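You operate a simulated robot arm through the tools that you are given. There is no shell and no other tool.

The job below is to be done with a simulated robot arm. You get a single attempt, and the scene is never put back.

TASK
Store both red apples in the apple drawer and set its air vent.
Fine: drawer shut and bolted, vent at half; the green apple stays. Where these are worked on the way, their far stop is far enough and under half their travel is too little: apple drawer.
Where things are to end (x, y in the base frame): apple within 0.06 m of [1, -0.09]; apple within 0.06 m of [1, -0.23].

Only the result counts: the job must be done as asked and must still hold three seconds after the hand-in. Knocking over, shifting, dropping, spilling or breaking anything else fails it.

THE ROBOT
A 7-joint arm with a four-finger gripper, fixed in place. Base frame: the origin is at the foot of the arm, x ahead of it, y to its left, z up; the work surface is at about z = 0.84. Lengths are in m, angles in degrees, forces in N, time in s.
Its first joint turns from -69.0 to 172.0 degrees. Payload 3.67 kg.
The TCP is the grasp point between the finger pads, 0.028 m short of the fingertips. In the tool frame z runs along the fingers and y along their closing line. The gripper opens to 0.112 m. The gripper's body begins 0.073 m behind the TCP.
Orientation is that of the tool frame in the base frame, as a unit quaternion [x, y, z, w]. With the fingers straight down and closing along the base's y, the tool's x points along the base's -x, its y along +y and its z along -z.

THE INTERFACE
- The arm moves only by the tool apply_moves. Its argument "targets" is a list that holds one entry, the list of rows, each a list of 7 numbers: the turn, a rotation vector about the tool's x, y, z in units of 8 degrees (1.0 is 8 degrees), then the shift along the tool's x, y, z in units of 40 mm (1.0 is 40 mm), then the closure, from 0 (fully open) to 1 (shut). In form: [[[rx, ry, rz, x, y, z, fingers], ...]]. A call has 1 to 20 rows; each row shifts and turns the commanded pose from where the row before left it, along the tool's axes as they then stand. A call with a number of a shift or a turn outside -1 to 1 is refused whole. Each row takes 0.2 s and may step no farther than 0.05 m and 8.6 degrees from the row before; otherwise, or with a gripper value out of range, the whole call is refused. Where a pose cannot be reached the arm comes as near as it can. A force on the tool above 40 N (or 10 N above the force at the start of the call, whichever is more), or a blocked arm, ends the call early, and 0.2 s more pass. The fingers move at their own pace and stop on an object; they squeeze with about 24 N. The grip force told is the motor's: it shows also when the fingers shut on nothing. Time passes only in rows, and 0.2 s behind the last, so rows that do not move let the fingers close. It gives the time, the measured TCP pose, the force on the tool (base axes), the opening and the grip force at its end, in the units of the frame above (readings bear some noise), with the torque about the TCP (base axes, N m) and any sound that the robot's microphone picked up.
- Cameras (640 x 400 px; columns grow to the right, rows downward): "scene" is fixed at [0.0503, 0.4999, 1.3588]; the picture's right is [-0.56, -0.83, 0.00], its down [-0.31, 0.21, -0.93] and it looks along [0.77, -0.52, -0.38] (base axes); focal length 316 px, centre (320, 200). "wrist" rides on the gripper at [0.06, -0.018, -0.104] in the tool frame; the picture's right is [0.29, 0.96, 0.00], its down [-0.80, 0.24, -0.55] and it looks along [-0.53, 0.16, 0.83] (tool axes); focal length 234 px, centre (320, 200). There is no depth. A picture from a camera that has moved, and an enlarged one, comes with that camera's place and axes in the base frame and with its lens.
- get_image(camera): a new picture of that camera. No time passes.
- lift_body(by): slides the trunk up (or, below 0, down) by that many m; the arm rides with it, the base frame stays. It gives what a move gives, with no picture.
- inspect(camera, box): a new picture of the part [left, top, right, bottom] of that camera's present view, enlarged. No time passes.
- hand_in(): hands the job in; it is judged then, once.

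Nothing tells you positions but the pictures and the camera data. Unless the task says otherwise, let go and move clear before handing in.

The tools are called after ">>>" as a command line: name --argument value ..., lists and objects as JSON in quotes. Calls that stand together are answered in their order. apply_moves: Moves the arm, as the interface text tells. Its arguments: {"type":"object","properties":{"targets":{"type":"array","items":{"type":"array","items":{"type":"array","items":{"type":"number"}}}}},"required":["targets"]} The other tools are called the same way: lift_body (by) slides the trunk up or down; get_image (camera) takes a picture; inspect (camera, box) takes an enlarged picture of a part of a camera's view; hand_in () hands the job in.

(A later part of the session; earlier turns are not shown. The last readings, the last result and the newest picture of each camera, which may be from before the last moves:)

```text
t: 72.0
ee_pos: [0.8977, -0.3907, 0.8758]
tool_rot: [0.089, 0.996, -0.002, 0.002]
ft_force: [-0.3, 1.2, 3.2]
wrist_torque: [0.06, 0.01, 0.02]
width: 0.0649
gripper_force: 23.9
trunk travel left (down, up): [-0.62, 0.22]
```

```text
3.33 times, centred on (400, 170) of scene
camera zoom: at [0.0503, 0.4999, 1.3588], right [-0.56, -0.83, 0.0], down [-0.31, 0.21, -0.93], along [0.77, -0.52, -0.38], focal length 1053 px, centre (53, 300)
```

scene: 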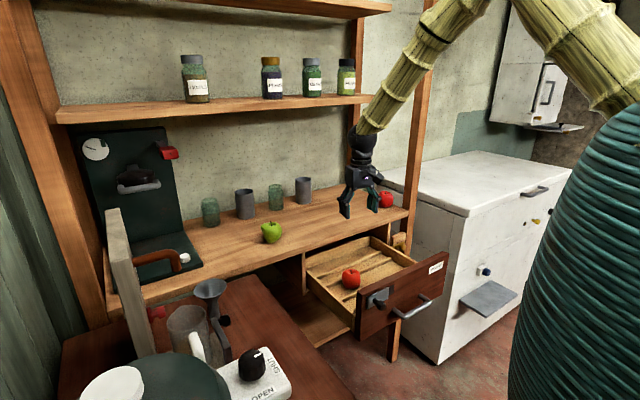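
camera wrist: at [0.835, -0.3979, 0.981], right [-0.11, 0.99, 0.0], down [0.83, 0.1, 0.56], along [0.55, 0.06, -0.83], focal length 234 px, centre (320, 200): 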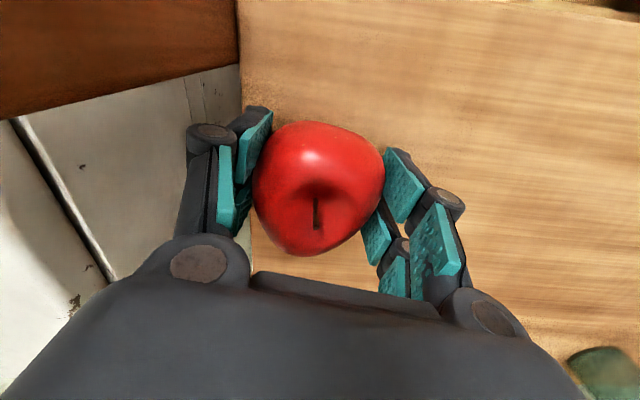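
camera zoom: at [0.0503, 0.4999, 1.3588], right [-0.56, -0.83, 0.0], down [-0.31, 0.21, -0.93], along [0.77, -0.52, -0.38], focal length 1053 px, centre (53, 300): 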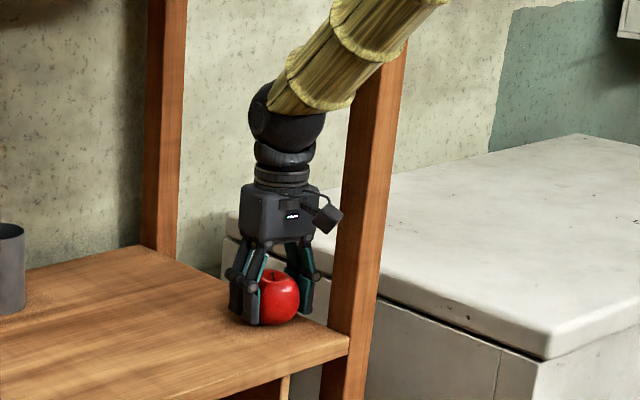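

The right apple is gripped at 65 mm. I'll lift it, move away from the post, then back over the drawer, straightening the yaw on the way.

>>> apply_moves --targets '[[[0, 0, 0, 0, 0, -0.4, 0.6], [0, 0, 0, 0, 0, -0.6, 0.6], [0, 0, 0, 0, 0, -0.6, 0.6], [0, 0, 0, 0.11, 0.6, 0, 0.6], [0, 0, 0, 0.15, 0.8, 0, 0.6], [0, 0, 0, 0.15, 0.8, 0, 0.6], [0, 0, 0, 0.15, 0.8, 0, 0.6], [0, 0, 0, 0, 0, 0, 0.6]]]'

>>> inspect --camera "scene" --box '[320, 100, 460, 240]'

```text
t: 73.8
ee_pos: [0.8965, -0.2709, 0.939]
tool_rot: [0.09, 0.996, -0.002, 0.0]
ft_force: [-0.3, -0.9, -1.6]
wrist_torque: [0.04, 0.0, 0.0]
width: 0.0648
gripper_force: 23.9
trunk travel left (down, up): [-0.62, 0.22]
```

```text
2.86 times, centred on (390, 170) of scene
camera zoom: at [0.0503, 0.4999, 1.3588], right [-0.56, -0.83, 0.0], down [-0.31, 0.21, -0.93], along [0.77, -0.52, -0.38], focal length 902 px, centre (120, 286)
```

zoom: 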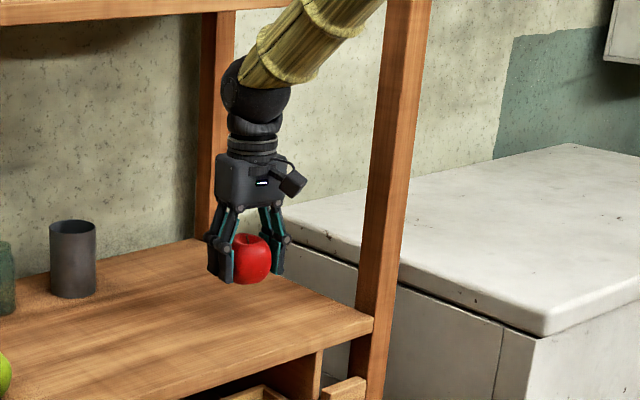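

>>> apply_moves --targets '[[[0, 0, 0, 0.6, 0.06, 0, 0.6], [0, 0, 0, 0.87, 0.06, 0, 0.6], [0, 0, 0, 0.87, 0.06, 0, 0.6], [0, 0, 0, 0.87, 0.06, 0, 0.6], [0, 0, 0, 0.87, 0.06, 0, 0.6], [0, 0, -0.64, 0, 0, 0, 0.6], [0, 0, -0.64, 0, 0, 0, 0.6], [0, 0, 0, 0, 0, 0, 0.6]]]'

>>> get_image --camera "wrist"

>>> inspect --camera "scene" --box '[280, 160, 460, 320]'

```text
t: 75.6
ee_pos: [0.7374, -0.2284, 0.941]
tool_rot: [0.001, 1.0, -0.001, 0.001]
ft_force: [-0.2, 0.1, -1.0]
wrist_torque: [-0.03, 0.02, 0.05]
width: 0.0645
gripper_force: 24.0
trunk travel left (down, up): [-0.62, 0.22]
```

```text
taken
camera wrist: at [0.6776, -0.246, 1.0447], right [-0.29, 0.96, 0.0], down [0.8, 0.24, 0.55], along [0.53, 0.16, -0.83], focal length 234 px, centre (320, 200)
```

wrist: 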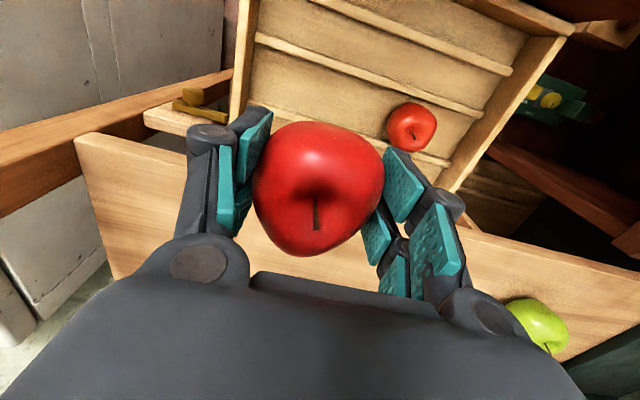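

```text
2.50 times, centred on (370, 240) of scene
camera zoom: at [0.0503, 0.4999, 1.3588], right [-0.56, -0.83, 0.0], down [-0.31, 0.21, -0.93], along [0.77, -0.52, -0.38], focal length 790 px, centre (195, 100)
```

zoom: 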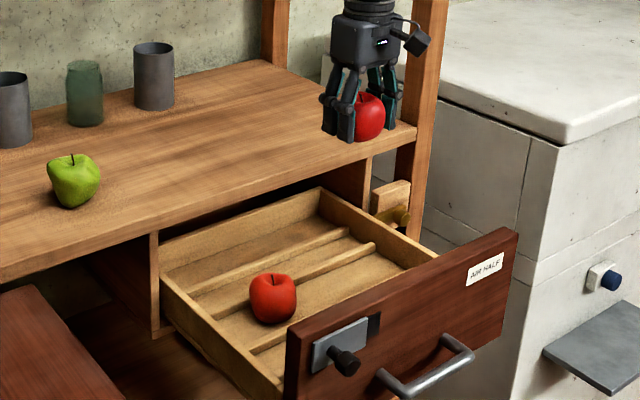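

I'm positioned over (0.738, -0.228), so I'll lower the second apple into the groove.

>>> apply_moves --targets '[[[0, 0, 0, 0, 0, 0.7, 0.6], [0, 0, 0, 0, 0, 0.9, 0.6], [0, 0, 0, 0, 0, 0.9, 0.6], [0, 0, 0, 0, 0, 0.9, 0.6], [0, 0, 0, 0, 0, 0.9, 0.6], [0, 0, 0, 0, 0, 0.8, 0.6], [0, 0, 0, 0, 0, 0.4, 0.6], [0, 0, 0, 0, 0, 0.25, 0.6], [0, 0, 0, 0, 0, 0, 0.6]]]'

>>> get_image --camera "wrist"

```text
t: 77.6
ee_pos: [0.7401, -0.2297, 0.7094]
tool_rot: [0.0, 1.0, -0.001, 0.001]
ft_force: [1.1, -0.6, -1.6]
wrist_torque: [0.01, 0.01, 0.01]
width: 0.0648
gripper_force: 24.0
trunk travel left (down, up): [-0.62, 0.22]
```

```text
taken
camera wrist: at [0.6784, -0.2469, 0.8144], right [-0.29, 0.96, 0.0], down [0.8, 0.24, 0.56], along [0.53, 0.16, -0.83], focal length 234 px, centre (320, 200)
```

wrist: 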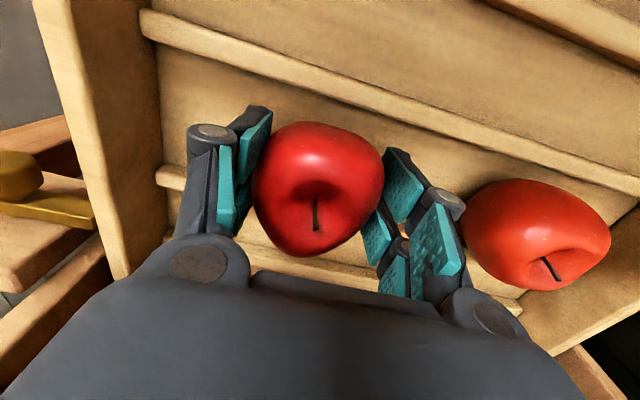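

There is enough room beside the first apple. I'll touch down in small steps.

>>> apply_moves --targets '[[[0, 0, 0, 0, 0, 0.12, 0.6], [0, 0, 0, 0, 0, 0, 0.6]]]'

```text
t: 78.2
ee_pos: [0.7392, -0.2295, 0.7048]
tool_rot: [0.0, 1.0, -0.002, 0.001]
ft_force: [0.1, 0.3, -1.5]
wrist_torque: [-0.03, 0.03, -0.04]
width: 0.065
gripper_force: 23.9
trunk travel left (down, up): [-0.62, 0.22]
```

>>> apply_moves --targets '[[[0, 0, 0, 0, 0, 0.1, 0.6], [0, 0, 0, 0, 0, 0, 0.6]]]'

```text
t: 78.8
ee_pos: [0.7391, -0.2279, 0.7014]
tool_rot: [0.0, 1.0, -0.001, 0.001]
ft_force: [0.3, -0.9, 1.9]
wrist_torque: [-0.01, -0.04, 0.03]
width: 0.0643
gripper_force: 24.1
trunk travel left (down, up): [-0.62, 0.22]
```

The apple has touched down, so I'll open and rise.

>>> apply_moves --targets '[[[0, 0, 0, 0, 0, 0, 0.4], [0, 0, 0, 0, 0, 0, 0.28], [0, 0, 0, 0, 0, 0, 0.28], [0, 0, 0, 0, 0, -0.4, 0.28], [0, 0, 0, 0, 0, -0.7, 0.28], [0, 0, 0, 0, 0, -0.9, 0.28], [0, 0, 0, 0, 0, -0.9, 0.28], [0, 0, 0, 0, 0, -0.9, 0.28], [0, 0, 0, 0, 0, -0.9, 0.28], [0, 0, 0, 0, 0, -0.9, 0.28], [0, 0, 0, 0, 0, 0, 0.28]]]'

>>> get_image --camera "wrist"

>>> get_image --camera "scene"

```text
t: 81.2
ee_pos: [0.7387, -0.2278, 0.9238]
tool_rot: [-0.001, 1.0, -0.002, 0.0]
ft_force: [0.4, -0.5, -0.4]
wrist_torque: [-0.02, 0.04, 0.01]
width: 0.0807
gripper_force: 0.0
trunk travel left (down, up): [-0.62, 0.22]
```

```text
taken
camera wrist: at [0.679, -0.2455, 1.0289], right [-0.29, 0.96, 0.0], down [0.8, 0.24, 0.55], along [0.53, 0.16, -0.83], focal length 234 px, centre (320, 200)
```

wrist: 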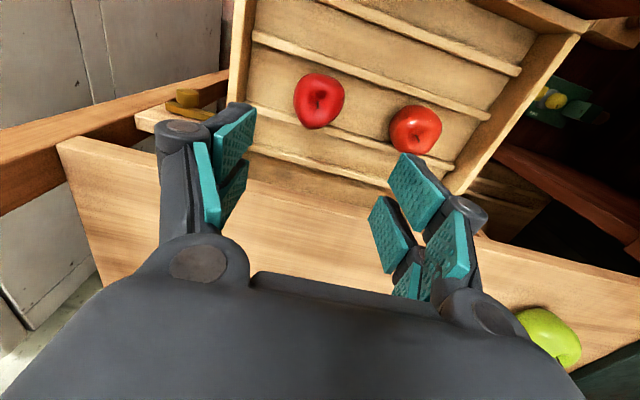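

```text
taken
```

scene: 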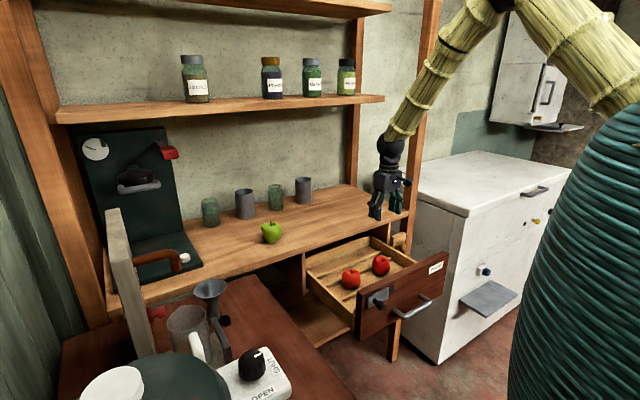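

Both red apples sit in the groove and the green one is untouched. Now I'll bring the closed fingers around in front of the panel, pitched forward, ready to push the drawer shut.

>>> apply_moves --targets '[[[0, 0, 0, 0.7, 0.2, 0, 0.5], [0, 0, 0, 0.9, 0.22, 0, 0.95], [0, 0, 0, 0.9, 0.22, 0, 0.95], [0, 0, 0, 0.9, 0.22, 0, 0.95], [0, 0, 0, 0.9, 0.22, 0, 0.95], [0, 0, 0, 0.9, 0.22, 0, 0.95], [0, 0, 0, 0.9, 0.22, 0, 0.95], [0, 0, 0, 0.9, 0.2, 0, 0.95], [0, -1, 0, 0, 0, 0, 0.95], [0, -1, 0, 0, 0, 0, 0.95], [0, -1, 0, 0, 0, 0, 0.95], [0, -1, 0, 0, 0, 0, 0.95], [0, -1, 0, 0, 0, 0, 0.95], [0, 0, 0, 0, 0, 0, 0.95]]]'

>>> get_image --camera "wrist"

>>> get_image --camera "scene"

```text
t: 84.2
ee_pos: [0.572, -0.1377, 0.9082]
tool_rot: [0.0, 0.939, -0.002, 0.343]
ft_force: [-0.4, -0.8, 0.2]
wrist_torque: [0.0, 0.02, 0.03]
width: 0.0054
gripper_force: 0.1
out of reach, approached as far as the arm can: row 9, 10, 11, 12, 13
trunk travel left (down, up): [-0.62, 0.22]
```

```text
taken
camera wrist: at [0.4588, -0.1535, 0.9496], right [-0.22, 0.96, -0.19], down [0.25, 0.24, 0.94], along [0.94, 0.16, -0.29], focal length 234 px, centre (320, 200)
```

wrist: 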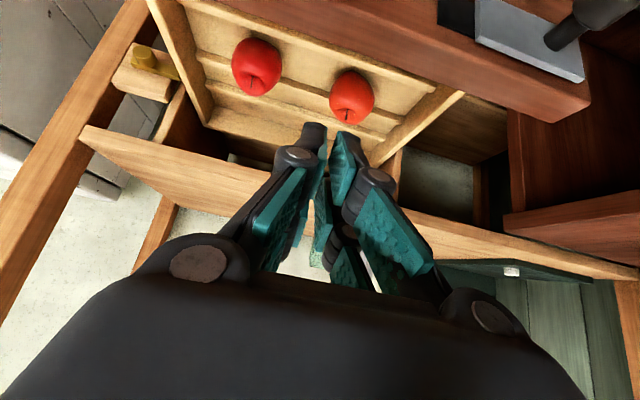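

```text
taken
```

scene: 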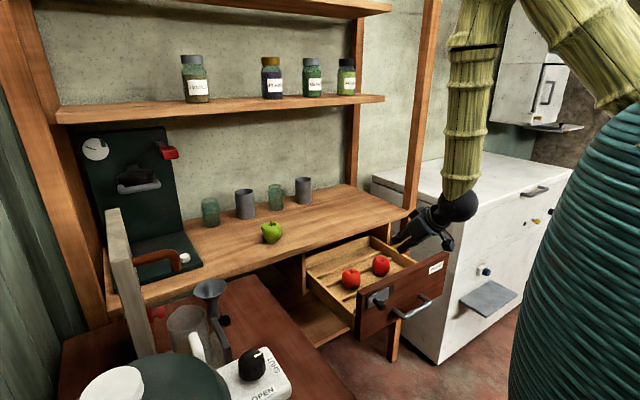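

A pitched tool isn't reachable this close in, so I'll go vertical, come down in front of the panel's top edge, and push the drawer most of the way with the finger sides.

>>> apply_moves --targets '[[[0, 1, 0, 0, 0, 0, 0.95], [0, 1, 0, 0, 0, 0, 0.95], [0, 1, 0, 0, 0, 0, 0.95], [0, 1, 0, 0, 0, 0, 0.95], [0, 1, 0, 0, 0, 0, 0.95], [0, 0, 0, 0.7, -0.27, 0, 0.95], [0, 0, 0, 0.7, -0.27, 0, 0.95], [0, 0, 0, 0.6, 0, 0, 0.95], [0, 0, 0, 0, 0, 0, 0.95]]]'

>>> get_image --camera "wrist"

>>> get_image --camera "scene"

```text
t: 86.2
ee_pos: [0.493, -0.1585, 0.908]
tool_rot: [0.001, 1.0, -0.001, 0.0]
ft_force: [0.3, -1.0, 1.2]
wrist_torque: [0.05, -0.01, -0.03]
width: 0.0057
gripper_force: 0.1
trunk travel left (down, up): [-0.62, 0.22]
```

```text
taken
camera wrist: at [0.4321, -0.1755, 1.0114], right [-0.29, 0.96, 0.0], down [0.8, 0.24, 0.55], along [0.53, 0.16, -0.83], focal length 234 px, centre (320, 200)
```

wrist: 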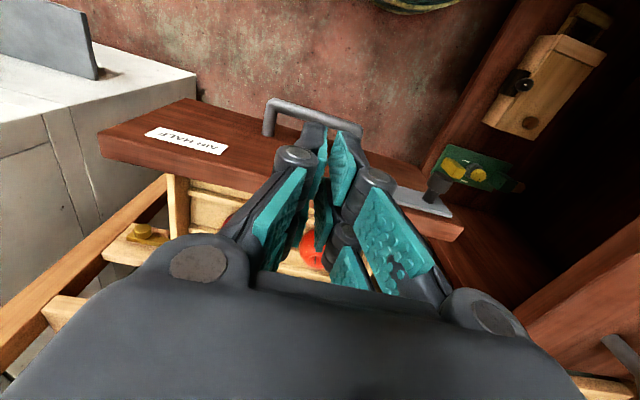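

```text
taken
```

scene: 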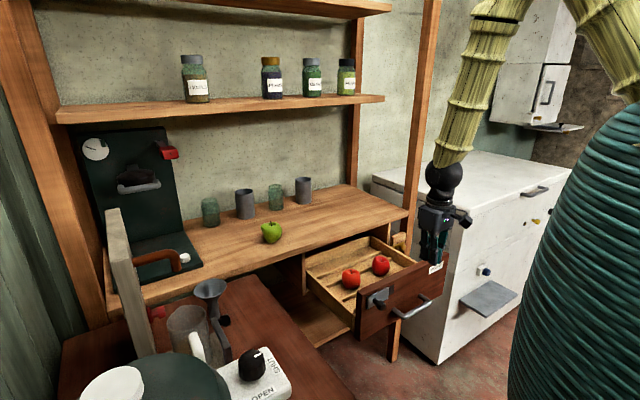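

I'm in front of the panel. I'll descend until the fingertips face the panel's top edge, then push slowly.

>>> apply_moves --targets '[[[0, 0, 0, 0, 0, 0.9, 0.95], [0, 0, 0, 0, 0, 0.9, 0.95], [0, 0, 0, 0, 0, 0.9, 0.95], [0, 0, 0, -0.3, 0, 0, 0.95], [0, 0, 0, -0.3, 0, 0, 0.95], [0, 0, 0, -0.3, 0, 0, 0.95], [0, 0, 0, -0.3, 0, 0, 0.95], [0, 0, 0, -0.3, 0, 0, 0.95], [0, 0, 0, -0.3, 0, 0, 0.95]]]'

>>> inspect --camera "scene" --box '[290, 190, 470, 330]'

```text
t: 88.2
ee_pos: [0.5664, -0.1582, 0.7989]
tool_rot: [0.0, 1.0, 0.0, 0.001]
ft_force: [-0.1, 0.1, -0.4]
wrist_torque: [0.03, 0.03, -0.02]
width: 0.0053
gripper_force: 0.0
trunk travel left (down, up): [-0.62, 0.22]
```

```text
2.86 times, centred on (380, 260) of scene
camera zoom: at [0.0503, 0.4999, 1.3588], right [-0.56, -0.83, 0.0], down [-0.31, 0.21, -0.93], along [0.77, -0.52, -0.38], focal length 902 px, centre (149, 29)
```

zoom: 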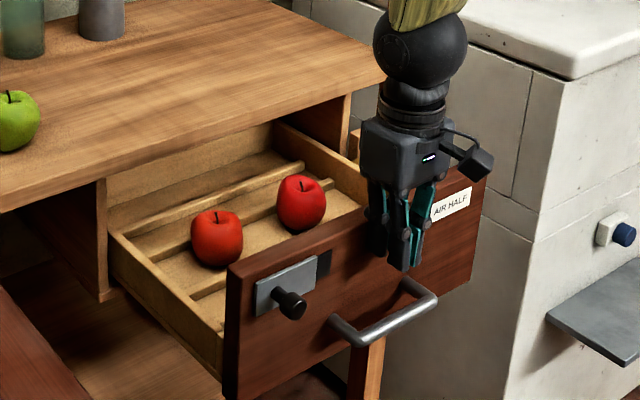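

The drawer is moving in smoothly with the apples steady. I'll continue.

>>> apply_moves --targets '[[[0, 0, 0, -0.35, 0, 0, 0.95], [0, 0, 0, -0.4, 0, 0, 0.95], [0, 0, 0, -0.4, 0, 0, 0.95], [0, 0, 0, -0.4, 0, 0, 0.95], [0, 0, 0, -0.4, 0, 0, 0.95], [0, 0, 0, -0.4, 0, 0, 0.95], [0, 0, 0, -0.4, 0, 0, 0.95], [0, 0, 0, -0.35, 0, 0, 0.95], [0, 0, 0, -0.3, 0, 0, 0.95], [0, 0, 0, 0, 0, 0, 0.95]]]'

>>> inspect --camera "scene" --box '[290, 180, 450, 310]'

```text
t: 90.4
ee_pos: [0.7015, -0.1574, 0.8012]
tool_rot: [0.0, 1.0, -0.003, 0.001]
ft_force: [-1.5, 0.6, 0.6]
wrist_torque: [0.01, 0.0, 0.0]
width: 0.006
gripper_force: 0.1
trunk travel left (down, up): [-0.62, 0.22]
```

```text
3.08 times, centred on (370, 245) of scene
camera zoom: at [0.0503, 0.4999, 1.3588], right [-0.56, -0.83, 0.0], down [-0.31, 0.21, -0.93], along [0.77, -0.52, -0.38], focal length 972 px, centre (166, 62)
```

zoom: 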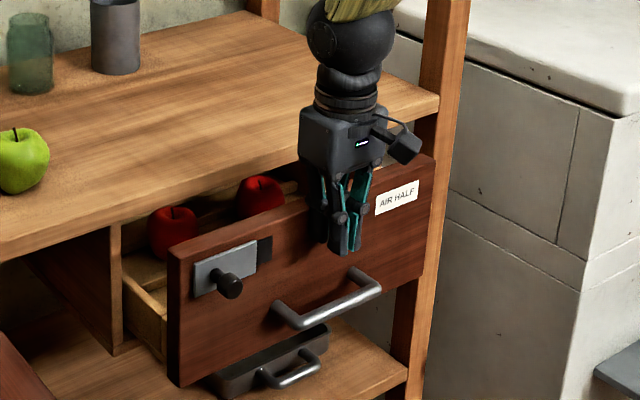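

The front is now at about x = 0.71. I'll continue up to just short of the worktop edge.

>>> apply_moves --targets '[[[0, 0, 0, -0.3, 0, 0, 0.95], [0, 0, 0, -0.35, 0, 0, 0.95], [0, 0, 0, -0.35, 0, 0, 0.95], [0, 0, 0, -0.35, 0, 0, 0.95], [0, 0, 0, -0.3, 0, 0, 0.95], [0, 0, 0, 0, 0, 0, 0.95]]]'

>>> inspect --camera "scene" --box '[290, 180, 450, 310]'

```text
t: 91.8
ee_pos: [0.7662, -0.1568, 0.8]
tool_rot: [-0.001, 1.0, 0.0, 0.002]
ft_force: [-0.8, 0.0, 0.6]
wrist_torque: [0.02, 0.0, 0.0]
width: 0.0055
gripper_force: 0.0
trunk travel left (down, up): [-0.62, 0.22]
```

```text
3.08 times, centred on (370, 245) of scene
camera zoom: at [0.0503, 0.4999, 1.3588], right [-0.56, -0.83, 0.0], down [-0.31, 0.21, -0.93], along [0.77, -0.52, -0.38], focal length 972 px, centre (166, 62)
```

zoom: 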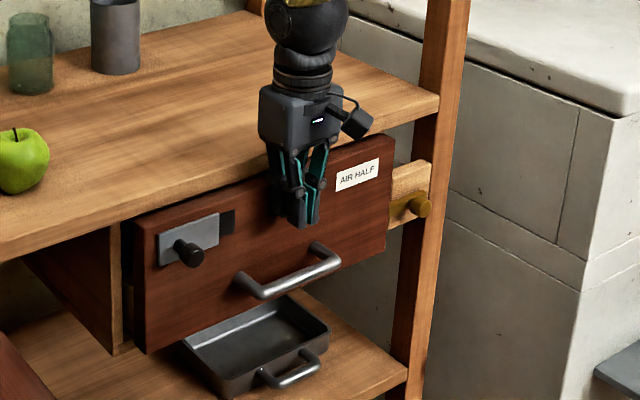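

About 33 mm remain. I'll back off slightly, pitch the closed fingers forward, and finish the push with the fingertips below the worktop edge.

>>> apply_moves --targets '[[[0, 0, 0, 0.9, 0, 0, 0.95], [0, 0, 0, 0.3, 0, 0, 0.95], [0, -1, 0, 0, 0, 0, 0.95], [0, -1, 0, 0, 0, 0, 0.95], [0, -1, 0, 0, 0, 0, 0.95], [0, -1, 0, 0, 0, 0, 0.95], [0, -1, 0, 0, 0, 0, 0.95], [0, -1, 0, 0, 0, 0, 0.95], [0, 0, 0, 0.37, 0, 0.33, 0.95], [0, 0, 0, 0, 0, 0, 0.95]]]'

>>> get_image --camera "wrist"

>>> inspect --camera "scene" --box '[290, 180, 450, 310]'

```text
t: 94.0
ee_pos: [0.7191, -0.158, 0.7806]
tool_rot: [-0.001, 0.913, 0.0, 0.408]
ft_force: [-0.5, -1.0, 0.8]
wrist_torque: [0.03, 0.01, -0.01]
width: 0.0055
gripper_force: 0.1
trunk travel left (down, up): [-0.62, 0.22]
```

```text
taken
camera wrist: at [0.6011, -0.1752, 0.8061], right [-0.19, 0.96, -0.22], down [0.12, 0.24, 0.96], along [0.97, 0.16, -0.16], focal length 234 px, centre (320, 200)
```

wrist: 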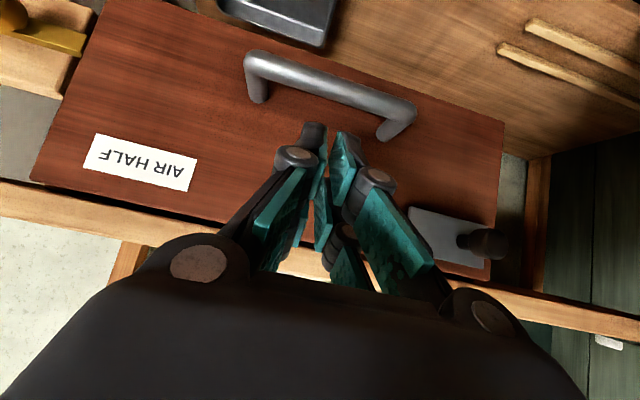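

```text
3.08 times, centred on (370, 245) of scene
camera zoom: at [0.0503, 0.4999, 1.3588], right [-0.56, -0.83, 0.0], down [-0.31, 0.21, -0.93], along [0.77, -0.52, -0.38], focal length 972 px, centre (166, 62)
```

zoom: 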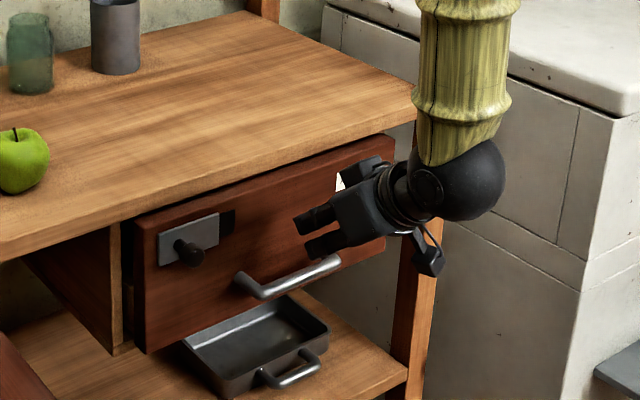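

The fingertips face the panel just above the handle. I'll push forward slowly until the drawer reaches its stop.

>>> apply_moves --targets '[[[0, 0, 0, -0.25, 0, 0.28, 0.95], [0, 0, 0, -0.25, 0, 0.28, 0.95], [0, 0, 0, -0.2, 0, 0.22, 0.95], [0, 0, 0, -0.167, 0, 0.186, 0.95], [0, 0, 0, -0.167, 0, 0.186, 0.95], [0, 0, 0, -0.167, 0, 0.186, 0.95]]]'

>>> inspect --camera "scene" --box '[290, 180, 450, 310]'

```text
t: 95.3
ee_pos: [0.7747, -0.1574, 0.7771]
tool_rot: [-0.001, 0.916, -0.001, 0.402]
ft_force: [-22.6, -1.2, 7.7]
wrist_torque: [0.15, -0.33, -0.02]
width: 0.0059
gripper_force: 0.1
trunk travel left (down, up): [-0.62, 0.22]
stopped in row 6: the force on the tool passed its limit at 51 N (the readings are from after the stop); the commanded pose is now the measured one
```

```text
3.08 times, centred on (370, 245) of scene
camera zoom: at [0.0503, 0.4999, 1.3588], right [-0.56, -0.83, 0.0], down [-0.31, 0.21, -0.93], along [0.77, -0.52, -0.38], focal length 972 px, centre (166, 62)
```

zoom: 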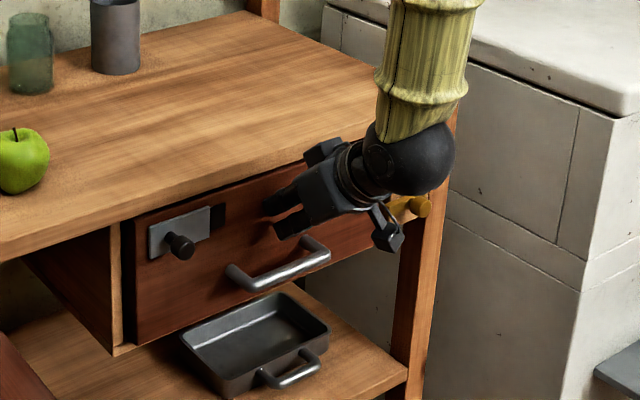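

The drawer is shut: its knob and handle are back at their original image positions. Next is the bolt, so I'll back off, move right, and lower the trunk for the horizontal approach used before.

>>> apply_moves --targets '[[[0, 0, 0, 0.3, 0, -0.33, 0.95], [0, 0, 0, 0.5, 0, -0.557, 0.95], [0, 0, 0, 0.5, 0, -0.557, 0.95], [0, 0, 0, 0.5, 0, -0.557, 0.95], [0, 0, 0, 0.4, 0, -0.44, 0.7], [0, 0, 0, 0, -0.85, 0, 0.4], [0, 0, 0, 0, -0.85, 0, 0.4], [0, 0, 0, 0, -0.85, 0, 0.4], [0, 0, 0, 0, -0.85, 0, 0.4], [0, 0, 0, 0, 0, 0, 0.4]]]'

>>> inspect --camera "scene" --box '[280, 180, 440, 320]'

>>> get_image --camera "wrist"

```text
t: 97.5
ee_pos: [0.6455, -0.2927, 0.7771]
tool_rot: [-0.001, 0.915, -0.001, 0.403]
ft_force: [-0.2, -0.3, -0.6]
wrist_torque: [0.01, 0.0, -0.04]
width: 0.0672
gripper_force: 0.0
trunk travel left (down, up): [-0.62, 0.22]
```

```text
2.86 times, centred on (360, 250) of scene
camera zoom: at [0.0503, 0.4999, 1.3588], right [-0.56, -0.83, 0.0], down [-0.31, 0.21, -0.93], along [0.77, -0.52, -0.38], focal length 902 px, centre (206, 57)
```

zoom: 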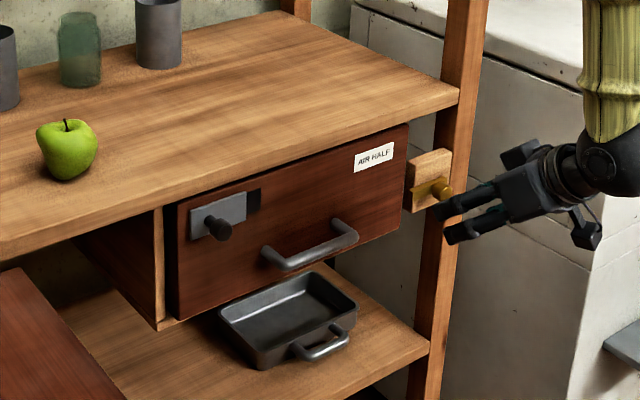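

```text
taken
camera wrist: at [0.5273, -0.3105, 0.8051], right [-0.2, 0.96, -0.22], down [0.13, 0.24, 0.96], along [0.97, 0.16, -0.17], focal length 234 px, centre (320, 200)
```

wrist: 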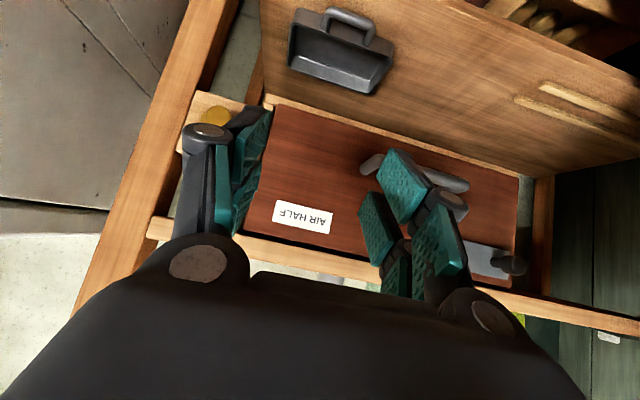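

The drawer front matches its original shut position exactly. I'll lower the trunk and level the tool.

>>> lift_body --by -0.2

>>> apply_moves --targets '[[[0, -1, 0, 0, 0, 0, 0.4], [0, -1, 0, 0, 0, 0, 0.4], [0, -1, 0, 0, 0, 0, 0.4], [0, -1, 0, -0.5, 0, 0, 0.4], [0, -1, 0, -0.7, 0, 0, 0.4], [0, -0.25, 0, -0.8, 0, 0, 0.4], [0, 0, 0, -0.8, 0, 0, 0.4], [0, 0, 0, 0, 0, 0, 0.4]]]'

>>> get_image --camera "wrist"

```text
t: 99.6
ee_pos: [0.6441, -0.2927, 0.5782]
tool_rot: [-0.001, 0.915, -0.001, 0.403]
ft_force: [0.7, -0.2, 0.4]
wrist_torque: [0.02, -0.01, -0.02]
width: 0.0673
gripper_force: 0.1
trunk travel left (down, up): [-0.42, 0.42]
```

```text
t: 101.4
ee_pos: [0.6586, -0.2935, 0.6888]
tool_rot: [-0.001, 0.71, -0.001, 0.704]
ft_force: [0.0, -0.3, -0.2]
wrist_torque: [0.0, 0.01, 0.01]
width: 0.0671
gripper_force: 0.0
trunk travel left (down, up): [-0.42, 0.42]
```

```text
taken
camera wrist: at [0.5531, -0.3113, 0.6304], right [0.0, 0.96, -0.29], down [-0.55, 0.24, 0.8], along [0.84, 0.16, 0.52], focal length 234 px, centre (320, 200)
```

wrist: 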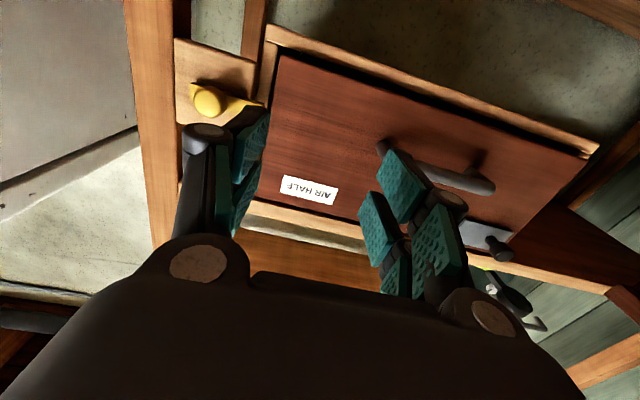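

I'm level at the bolt's height. I'll move in front of the retracted knob at y ≈ -0.396 and grip it.

>>> apply_moves --targets '[[[0, 0, 0, -0.1, -0.85, 0.25, 0.4], [0, 0, 0, -0.1, -0.85, 0.25, 0.4], [0, 0, 0, -0.1, -0.85, 0.25, 0.4], [0, 0, 0, 0, 0, 0.5, 0.4], [0, 0, 0, 0, 0, 0, 0.4]]]'

>>> inspect --camera "wrist" --box '[210, 40, 430, 220]'

```text
t: 102.6
ee_pos: [0.7082, -0.3952, 0.7013]
tool_rot: [0.0, 0.71, -0.001, 0.704]
ft_force: [0.0, 0.6, 0.0]
wrist_torque: [-0.02, 0.0, 0.03]
width: 0.0672
gripper_force: 0.1
trunk travel left (down, up): [-0.42, 0.42]
```

```text
2.22 times, centred on (320, 130) of wrist
camera zoom: at [0.6021, -0.4129, 0.6422], right [0.0, 0.96, -0.29], down [-0.55, 0.24, 0.8], along [0.84, 0.16, 0.52], focal length 520 px, centre (320, 356)
```

zoom: 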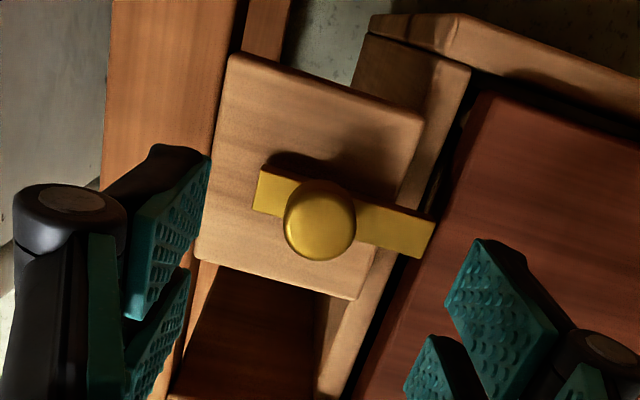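

The knob is centred between the fingers, so I'll advance and grip.

>>> apply_moves --targets '[[[0, 0, 0, 0, 0, 0.6, 0.4], [0, 0, 0, 0, 0, 0.68, 0.4], [0, 0, 0, 0, 0, 0, 0.4], [0, 0, 0, 0, 0, 0, 0.8], [0, 0, 0, 0, 0, 0, 0.9], [0, 0, 0, 0, 0, 0, 0.9]]]'

```text
t: 104.0
ee_pos: [0.7583, -0.3948, 0.7005]
tool_rot: [-0.002, 0.71, 0.0, 0.704]
ft_force: [1.3, -0.2, 1.1]
wrist_torque: [0.01, 0.06, -0.01]
width: 0.0226
gripper_force: 45.0
trunk travel left (down, up): [-0.42, 0.42]
```

The knob is gripped at 22.6 mm. I'll slide it +y to bolt the drawer.

>>> apply_moves --targets '[[[0, 0, 0, 0, 0.2, 0, 0.9], [0, 0, 0, 0, 0.2, 0, 0.9], [0, 0, 0, 0, 0.2, 0, 0.9], [0, 0, 0, 0, 0.15, 0, 0.9]]]'

>>> inspect --camera "scene" --box '[360, 200, 440, 260]'

```text
t: 105.0
ee_pos: [0.7593, -0.3645, 0.6995]
tool_rot: [-0.001, 0.71, 0.0, 0.704]
ft_force: [-4.8, 0.6, 0.4]
wrist_torque: [-0.06, -0.57, 0.06]
width: 0.0224
gripper_force: 44.7
trunk travel left (down, up): [-0.42, 0.42]
```

```text
6.67 times, centred on (400, 230) of scene
camera zoom: at [0.0503, 0.4999, 1.3588], right [-0.56, -0.83, 0.0], down [-0.31, 0.21, -0.93], along [0.77, -0.52, -0.38], focal length 2106 px, centre (-213, 0)
```

zoom: 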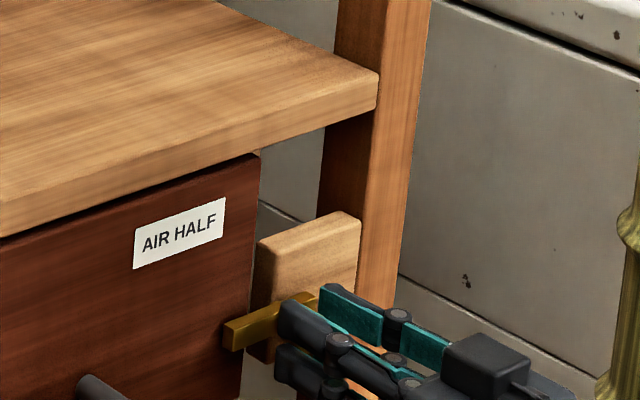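

The bar is across the drawer edge again, as at the start. I'll nudge to its stop to be sure it's fully home.

>>> apply_moves --targets '[[[0, 0, 0, 0, 0.06, 0, 0.9], [0, 0, 0, 0, 0.06, 0, 0.9], [0, 0, 0, 0, 0.06, 0, 0.9]]]'

```text
t: 105.9
ee_pos: [0.7584, -0.3634, 0.7011]
tool_rot: [0.002, 0.709, -0.005, 0.705]
ft_force: [-17.6, -28.1, 3.7]
wrist_torque: [-0.08, 0.31, -1.29]
width: 0.0225
gripper_force: 45.5
trunk travel left (down, up): [-0.42, 0.42]
stopped in row 3: the force on the tool passed its limit at 42 N (the readings are from after the stop); the commanded pose is now the measured one
```

The bolt is fully home at its stop, with the knob at y ≈ -0.363. I'll release, back off, and move over to the vent knob, which I place at about (0.773, -0.012, 0.781).

>>> apply_moves --targets '[[[0, 0, 0, 0, 0, 0, 0.4], [0, 0, 0, 0, 0, 0, 0.4], [0, 0, 0, 0, 0, -0.9, 0.4], [0, 0, 0, 0, 0, -0.9, 0.4], [0, 0, 0, 0, 0, -0.3, 0.4], [0, 0, 0, -0.2, 0.88, 0, 0.4], [0, 0, 0, -0.2, 0.88, 0, 0.4], [0, 0, 0, -0.2, 0.88, 0, 0.4], [0, 0, 0, -0.2, 0.88, 0, 0.4], [0, 0, 0, -0.2, 0.88, 0, 0.4], [0, 0, 0, -0.2, 0.88, 0, 0.4], [0, 0, 0, -0.2, 0.88, 0, 0.4], [0, 0, 0, -0.2, 0.88, 0, 0.4], [0, 0, 0, -0.2, 0.88, 0, 0.4], [0, 0, 0, -0.2, 0.88, 0, 0.4], [0, 0, 0, 0, 0, 0, 0.4]]]'

>>> get_image --camera "wrist"

>>> inspect --camera "scene" --box '[280, 180, 440, 320]'

```text
t: 109.3
ee_pos: [0.6793, -0.007, 0.7786]
tool_rot: [0.0, 0.709, -0.003, 0.705]
ft_force: [-0.3, 0.8, -0.1]
wrist_torque: [-0.01, -0.04, -0.01]
width: 0.0674
gripper_force: 0.2
trunk travel left (down, up): [-0.42, 0.42]
```

```text
taken
camera wrist: at [0.5743, -0.0243, 0.7213], right [0.0, 0.96, -0.29], down [-0.55, 0.25, 0.8], along [0.84, 0.16, 0.52], focal length 234 px, centre (320, 200)
```

wrist: 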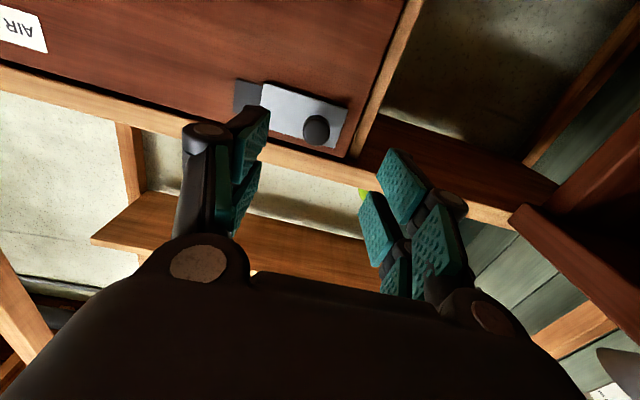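

```text
2.86 times, centred on (360, 250) of scene
camera zoom: at [0.0503, 0.4999, 1.3588], right [-0.56, -0.83, 0.0], down [-0.31, 0.21, -0.93], along [0.77, -0.52, -0.38], focal length 902 px, centre (206, 57)
```

zoom: 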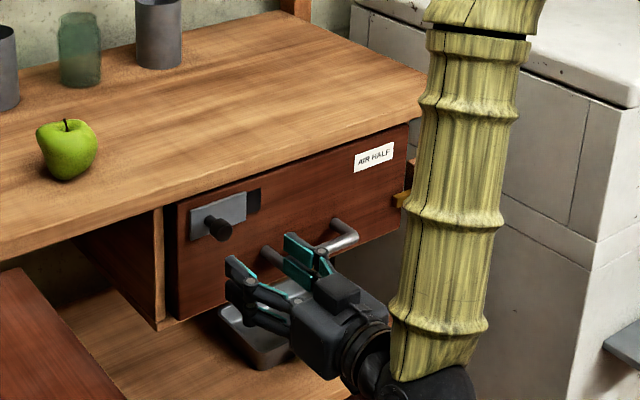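

The vent knob is nearly straight ahead. I'll zoom in on the plate before touching it.

>>> inspect --camera "wrist" --box '[220, 60, 370, 170]'

>>> inspect --camera "scene" --box '[305, 230, 365, 275]'

```text
3.64 times, centred on (295, 115) of wrist
camera zoom: at [0.5743, -0.0243, 0.7213], right [0.0, 0.96, -0.29], down [-0.55, 0.25, 0.8], along [0.84, 0.16, 0.52], focal length 852 px, centre (411, 509)
```

zoom: 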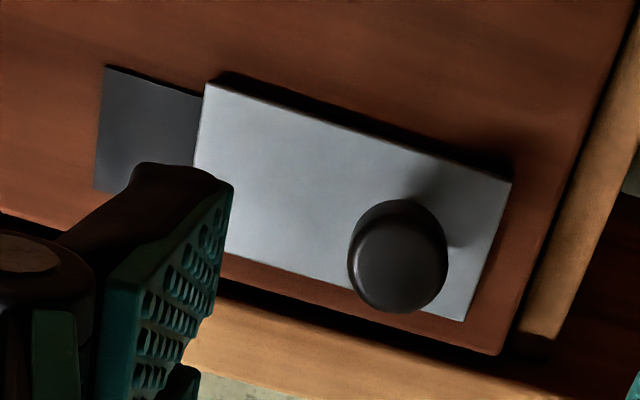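

```text
8.89 times, centred on (335, 252) of scene
camera zoom: at [0.0503, 0.4999, 1.3588], right [-0.56, -0.83, 0.0], down [-0.31, 0.21, -0.93], along [0.77, -0.52, -0.38], focal length 2808 px, centre (187, -267)
```

zoom: 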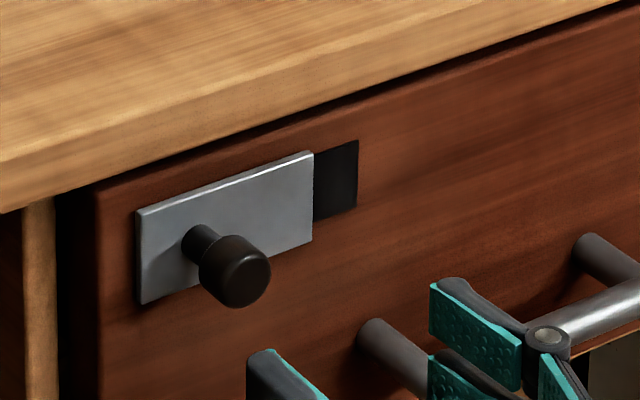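

I'll advance onto the vent knob with partly closed fingers and grip it.

>>> apply_moves --targets '[[[0, 0, 0, 0, -0.1, 0, 0.55], [0, 0, 0, 0, 0, 0.7, 0.55], [0, 0, 0, 0, 0, 0.7, 0.55], [0, 0, 0, 0, 0, 0.65, 0.55], [0, 0, 0, 0, 0, 0, 0.55]]]'

>>> get_image --camera "wrist"

>>> inspect --camera "scene" --box '[295, 220, 375, 280]'

```text
t: 110.5
ee_pos: [0.7612, -0.0115, 0.7792]
tool_rot: [0.0, 0.71, -0.003, 0.704]
ft_force: [0.2, -0.6, -0.5]
wrist_torque: [0.03, 0.02, 0.02]
width: 0.0501
gripper_force: 0.1
trunk travel left (down, up): [-0.42, 0.42]
```

```text
taken
camera wrist: at [0.6566, -0.0295, 0.7202], right [0.0, 0.96, -0.29], down [-0.55, 0.25, 0.8], along [0.84, 0.16, 0.52], focal length 234 px, centre (320, 200)
```

wrist: 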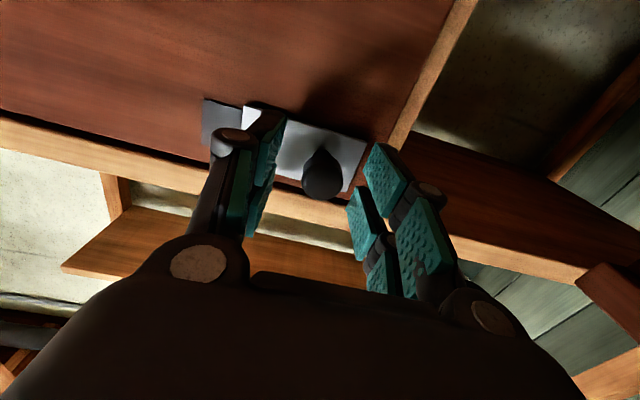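

```text
6.67 times, centred on (335, 250) of scene
camera zoom: at [0.0503, 0.4999, 1.3588], right [-0.56, -0.83, 0.0], down [-0.31, 0.21, -0.93], along [0.77, -0.52, -0.38], focal length 2106 px, centre (220, -133)
```

zoom: 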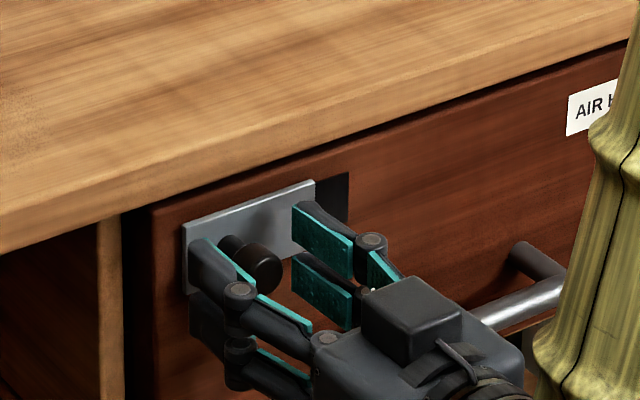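

The fingers straddle the vent knob, so I'll close on it.

>>> apply_moves --targets '[[[0, 0, 0, 0, 0, 0, 0.8], [0, 0, 0, 0, 0, 0, 0.9], [0, 0, 0, 0, 0, 0, 0.9]]]'

```text
t: 111.3
ee_pos: [0.7621, -0.0121, 0.7784]
tool_rot: [0.0, 0.709, -0.003, 0.705]
ft_force: [0.7, 3.6, -0.1]
wrist_torque: [0.03, -0.04, 0.13]
width: 0.0219
gripper_force: 45.2
trunk travel left (down, up): [-0.42, 0.42]
```

The knob is gripped at y = -0.012. I'll probe towards +y in small steps to find the slide's left stop.

>>> apply_moves --targets '[[[0, 0, 0, 0, 0.1, 0, 0.9], [0, 0, 0, 0, 0.1, 0, 0.9], [0, 0, 0, 0, 0, 0, 0.9]]]'

```text
t: 112.2
ee_pos: [0.7606, -0.0091, 0.78]
tool_rot: [0.002, 0.709, -0.008, 0.705]
ft_force: [-4.7, -34.1, 6.3]
wrist_torque: [-0.06, -0.19, -0.99]
width: 0.0215
gripper_force: 44.7
trunk travel left (down, up): [-0.42, 0.42]
stopped in row 3: the force on the tool passed its limit at 42 N (the readings are from after the stop); the commanded pose is now the measured one
```

That's the left stop, so the slide began there. I'll move -y to find the other stop, watching force and picture.

>>> apply_moves --targets '[[[0, 0, 0, 0, -0.1, 0, 0.9], [0, 0, 0, 0, 0, 0, 0.9]]]'

>>> inspect --camera "scene" --box '[305, 230, 365, 275]'

```text
t: 112.8
ee_pos: [0.7618, -0.0092, 0.7801]
tool_rot: [0.001, 0.709, -0.004, 0.705]
ft_force: [3.6, -22.4, 11.2]
wrist_torque: [0.06, -0.31, -0.43]
width: 0.0207
gripper_force: 45.3
trunk travel left (down, up): [-0.42, 0.42]
```

```text
8.89 times, centred on (335, 252) of scene
camera zoom: at [0.0503, 0.4999, 1.3588], right [-0.56, -0.83, 0.0], down [-0.31, 0.21, -0.93], along [0.77, -0.52, -0.38], focal length 2808 px, centre (187, -267)
```

zoom: 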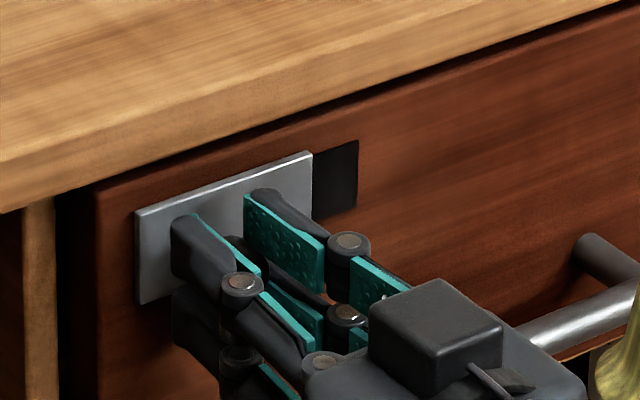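

The plate is against its left stop, with about 25 mm of hole showing. I'll slide it -y stepwise.

>>> apply_moves --targets '[[[0, 0, 0, 0, -0.15, 0, 0.9], [0, 0, 0, 0, -0.2, 0, 0.9], [0, 0, 0, 0, 0, 0, 0.9]]]'

>>> inspect --camera "scene" --box '[305, 230, 365, 275]'

```text
t: 113.6
ee_pos: [0.7604, -0.0228, 0.7794]
tool_rot: [0.0, 0.709, -0.004, 0.705]
ft_force: [-2.4, 0.1, 14.2]
wrist_torque: [-0.02, -0.32, 0.02]
width: 0.0207
gripper_force: 45.0
trunk travel left (down, up): [-0.42, 0.42]
```

```text
8.89 times, centred on (335, 252) of scene
camera zoom: at [0.0503, 0.4999, 1.3588], right [-0.56, -0.83, 0.0], down [-0.31, 0.21, -0.93], along [0.77, -0.52, -0.38], focal length 2808 px, centre (187, -267)
```

zoom: 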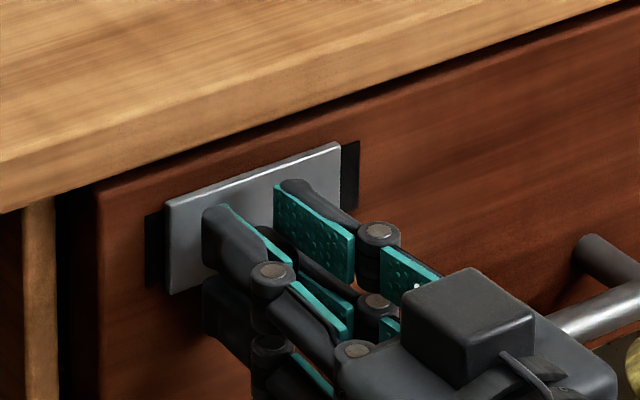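

Dark slot now shows on both sides of the plate, so it's near mid-travel already. I'll find the right stop to get the exact middle.

>>> apply_moves --targets '[[[0, 0, 0, 0, -0.15, 0, 0.9], [0, 0, 0, 0, -0.1, 0, 0.9], [0, 0, 0, 0, 0, 0, 0.9]]]'

>>> inspect --camera "scene" --box '[305, 230, 365, 275]'

```text
t: 114.4
ee_pos: [0.7613, -0.0333, 0.7792]
tool_rot: [0.0, 0.709, -0.004, 0.705]
ft_force: [-0.2, 1.0, 16.3]
wrist_torque: [0.05, -0.39, 0.33]
width: 0.0206
gripper_force: 45.1
trunk travel left (down, up): [-0.42, 0.42]
```

```text
8.89 times, centred on (335, 252) of scene
camera zoom: at [0.0503, 0.4999, 1.3588], right [-0.56, -0.83, 0.0], down [-0.31, 0.21, -0.93], along [0.77, -0.52, -0.38], focal length 2808 px, centre (187, -267)
```

zoom: 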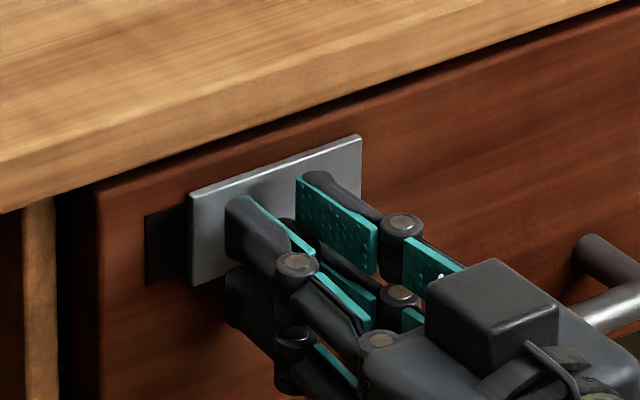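

>>> apply_moves --targets '[[[0, 0, 0, 0, -0.08, 0, 0.9], [0, 0, 0, 0, 0, 0, 0.9]]]'

>>> inspect --camera "scene" --box '[305, 230, 365, 275]'

```text
t: 115.0
ee_pos: [0.761, -0.0357, 0.7801]
tool_rot: [0.0, 0.709, -0.005, 0.705]
ft_force: [1.4, -0.6, 19.9]
wrist_torque: [-0.05, -0.33, -0.04]
width: 0.0205
gripper_force: 45.4
trunk travel left (down, up): [-0.42, 0.42]
```

```text
8.89 times, centred on (335, 252) of scene
camera zoom: at [0.0503, 0.4999, 1.3588], right [-0.56, -0.83, 0.0], down [-0.31, 0.21, -0.93], along [0.77, -0.52, -0.38], focal length 2808 px, centre (187, -267)
```

zoom: 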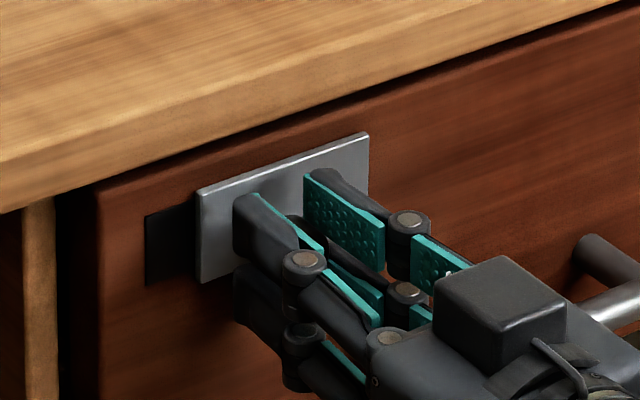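

>>> apply_moves --targets '[[[0, 0, 0, -0.04, -0.08, 0, 0.9], [0, 0, 0, 0, -0.08, 0, 0.9], [0, 0, 0, 0, 0, 0, 0.9]]]'

>>> inspect --camera "scene" --box '[305, 230, 365, 275]'

```text
t: 115.8
ee_pos: [0.7606, -0.0406, 0.7809]
tool_rot: [0.001, 0.71, -0.005, 0.705]
ft_force: [-1.9, 2.6, 7.2]
wrist_torque: [0.02, -0.29, 0.22]
width: 0.0209
gripper_force: 44.8
trunk travel left (down, up): [-0.42, 0.42]
```

```text
8.89 times, centred on (335, 252) of scene
camera zoom: at [0.0503, 0.4999, 1.3588], right [-0.56, -0.83, 0.0], down [-0.31, 0.21, -0.93], along [0.77, -0.52, -0.38], focal length 2808 px, centre (187, -267)
```

zoom: 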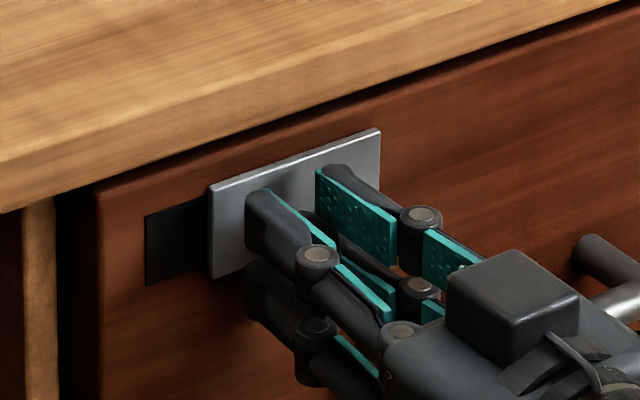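

The plate keeps moving freely, so I'll continue -y until the stop.

>>> apply_moves --targets '[[[0, 0, 0, 0, -0.12, 0, 0.9], [0, 0, 0, 0, -0.12, 0, 0.9], [0, 0, 0, 0, 0, 0, 0.9]]]'

>>> inspect --camera "scene" --box '[305, 230, 365, 275]'

```text
t: 116.6
ee_pos: [0.7615, -0.052, 0.7806]
tool_rot: [0.0, 0.71, -0.005, 0.704]
ft_force: [-4.3, -0.1, 2.9]
wrist_torque: [0.01, 0.21, 0.06]
width: 0.0206
gripper_force: 45.3
trunk travel left (down, up): [-0.42, 0.42]
```

```text
8.89 times, centred on (335, 252) of scene
camera zoom: at [0.0503, 0.4999, 1.3588], right [-0.56, -0.83, 0.0], down [-0.31, 0.21, -0.93], along [0.77, -0.52, -0.38], focal length 2808 px, centre (187, -267)
```

zoom: 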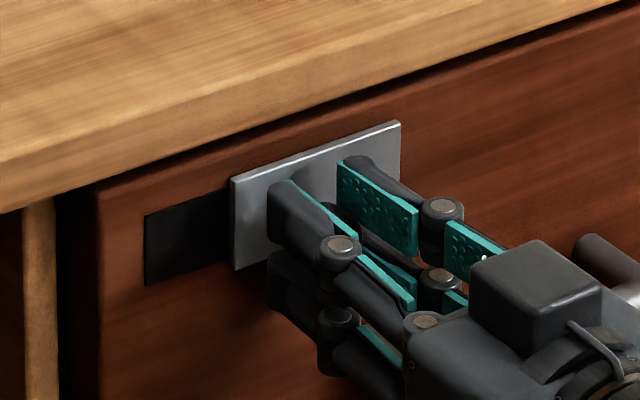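

>>> apply_moves --targets '[[[0, 0, 0, 0, -0.12, 0, 0.9], [0, 0, 0, 0, -0.12, 0, 0.9], [0, 0, 0, 0, 0, 0, 0.9]]]'

>>> inspect --camera "scene" --box '[305, 230, 365, 275]'

```text
t: 117.4
ee_pos: [0.7627, -0.0619, 0.7801]
tool_rot: [0.001, 0.71, -0.005, 0.704]
ft_force: [-4.1, 1.1, -3.1]
wrist_torque: [-0.02, 0.03, 0.13]
width: 0.0206
gripper_force: 44.8
trunk travel left (down, up): [-0.42, 0.42]
```

```text
8.89 times, centred on (335, 252) of scene
camera zoom: at [0.0503, 0.4999, 1.3588], right [-0.56, -0.83, 0.0], down [-0.31, 0.21, -0.93], along [0.77, -0.52, -0.38], focal length 2808 px, centre (187, -267)
```

zoom: 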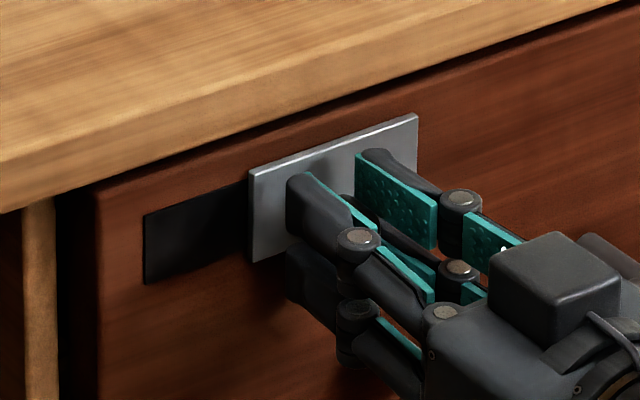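

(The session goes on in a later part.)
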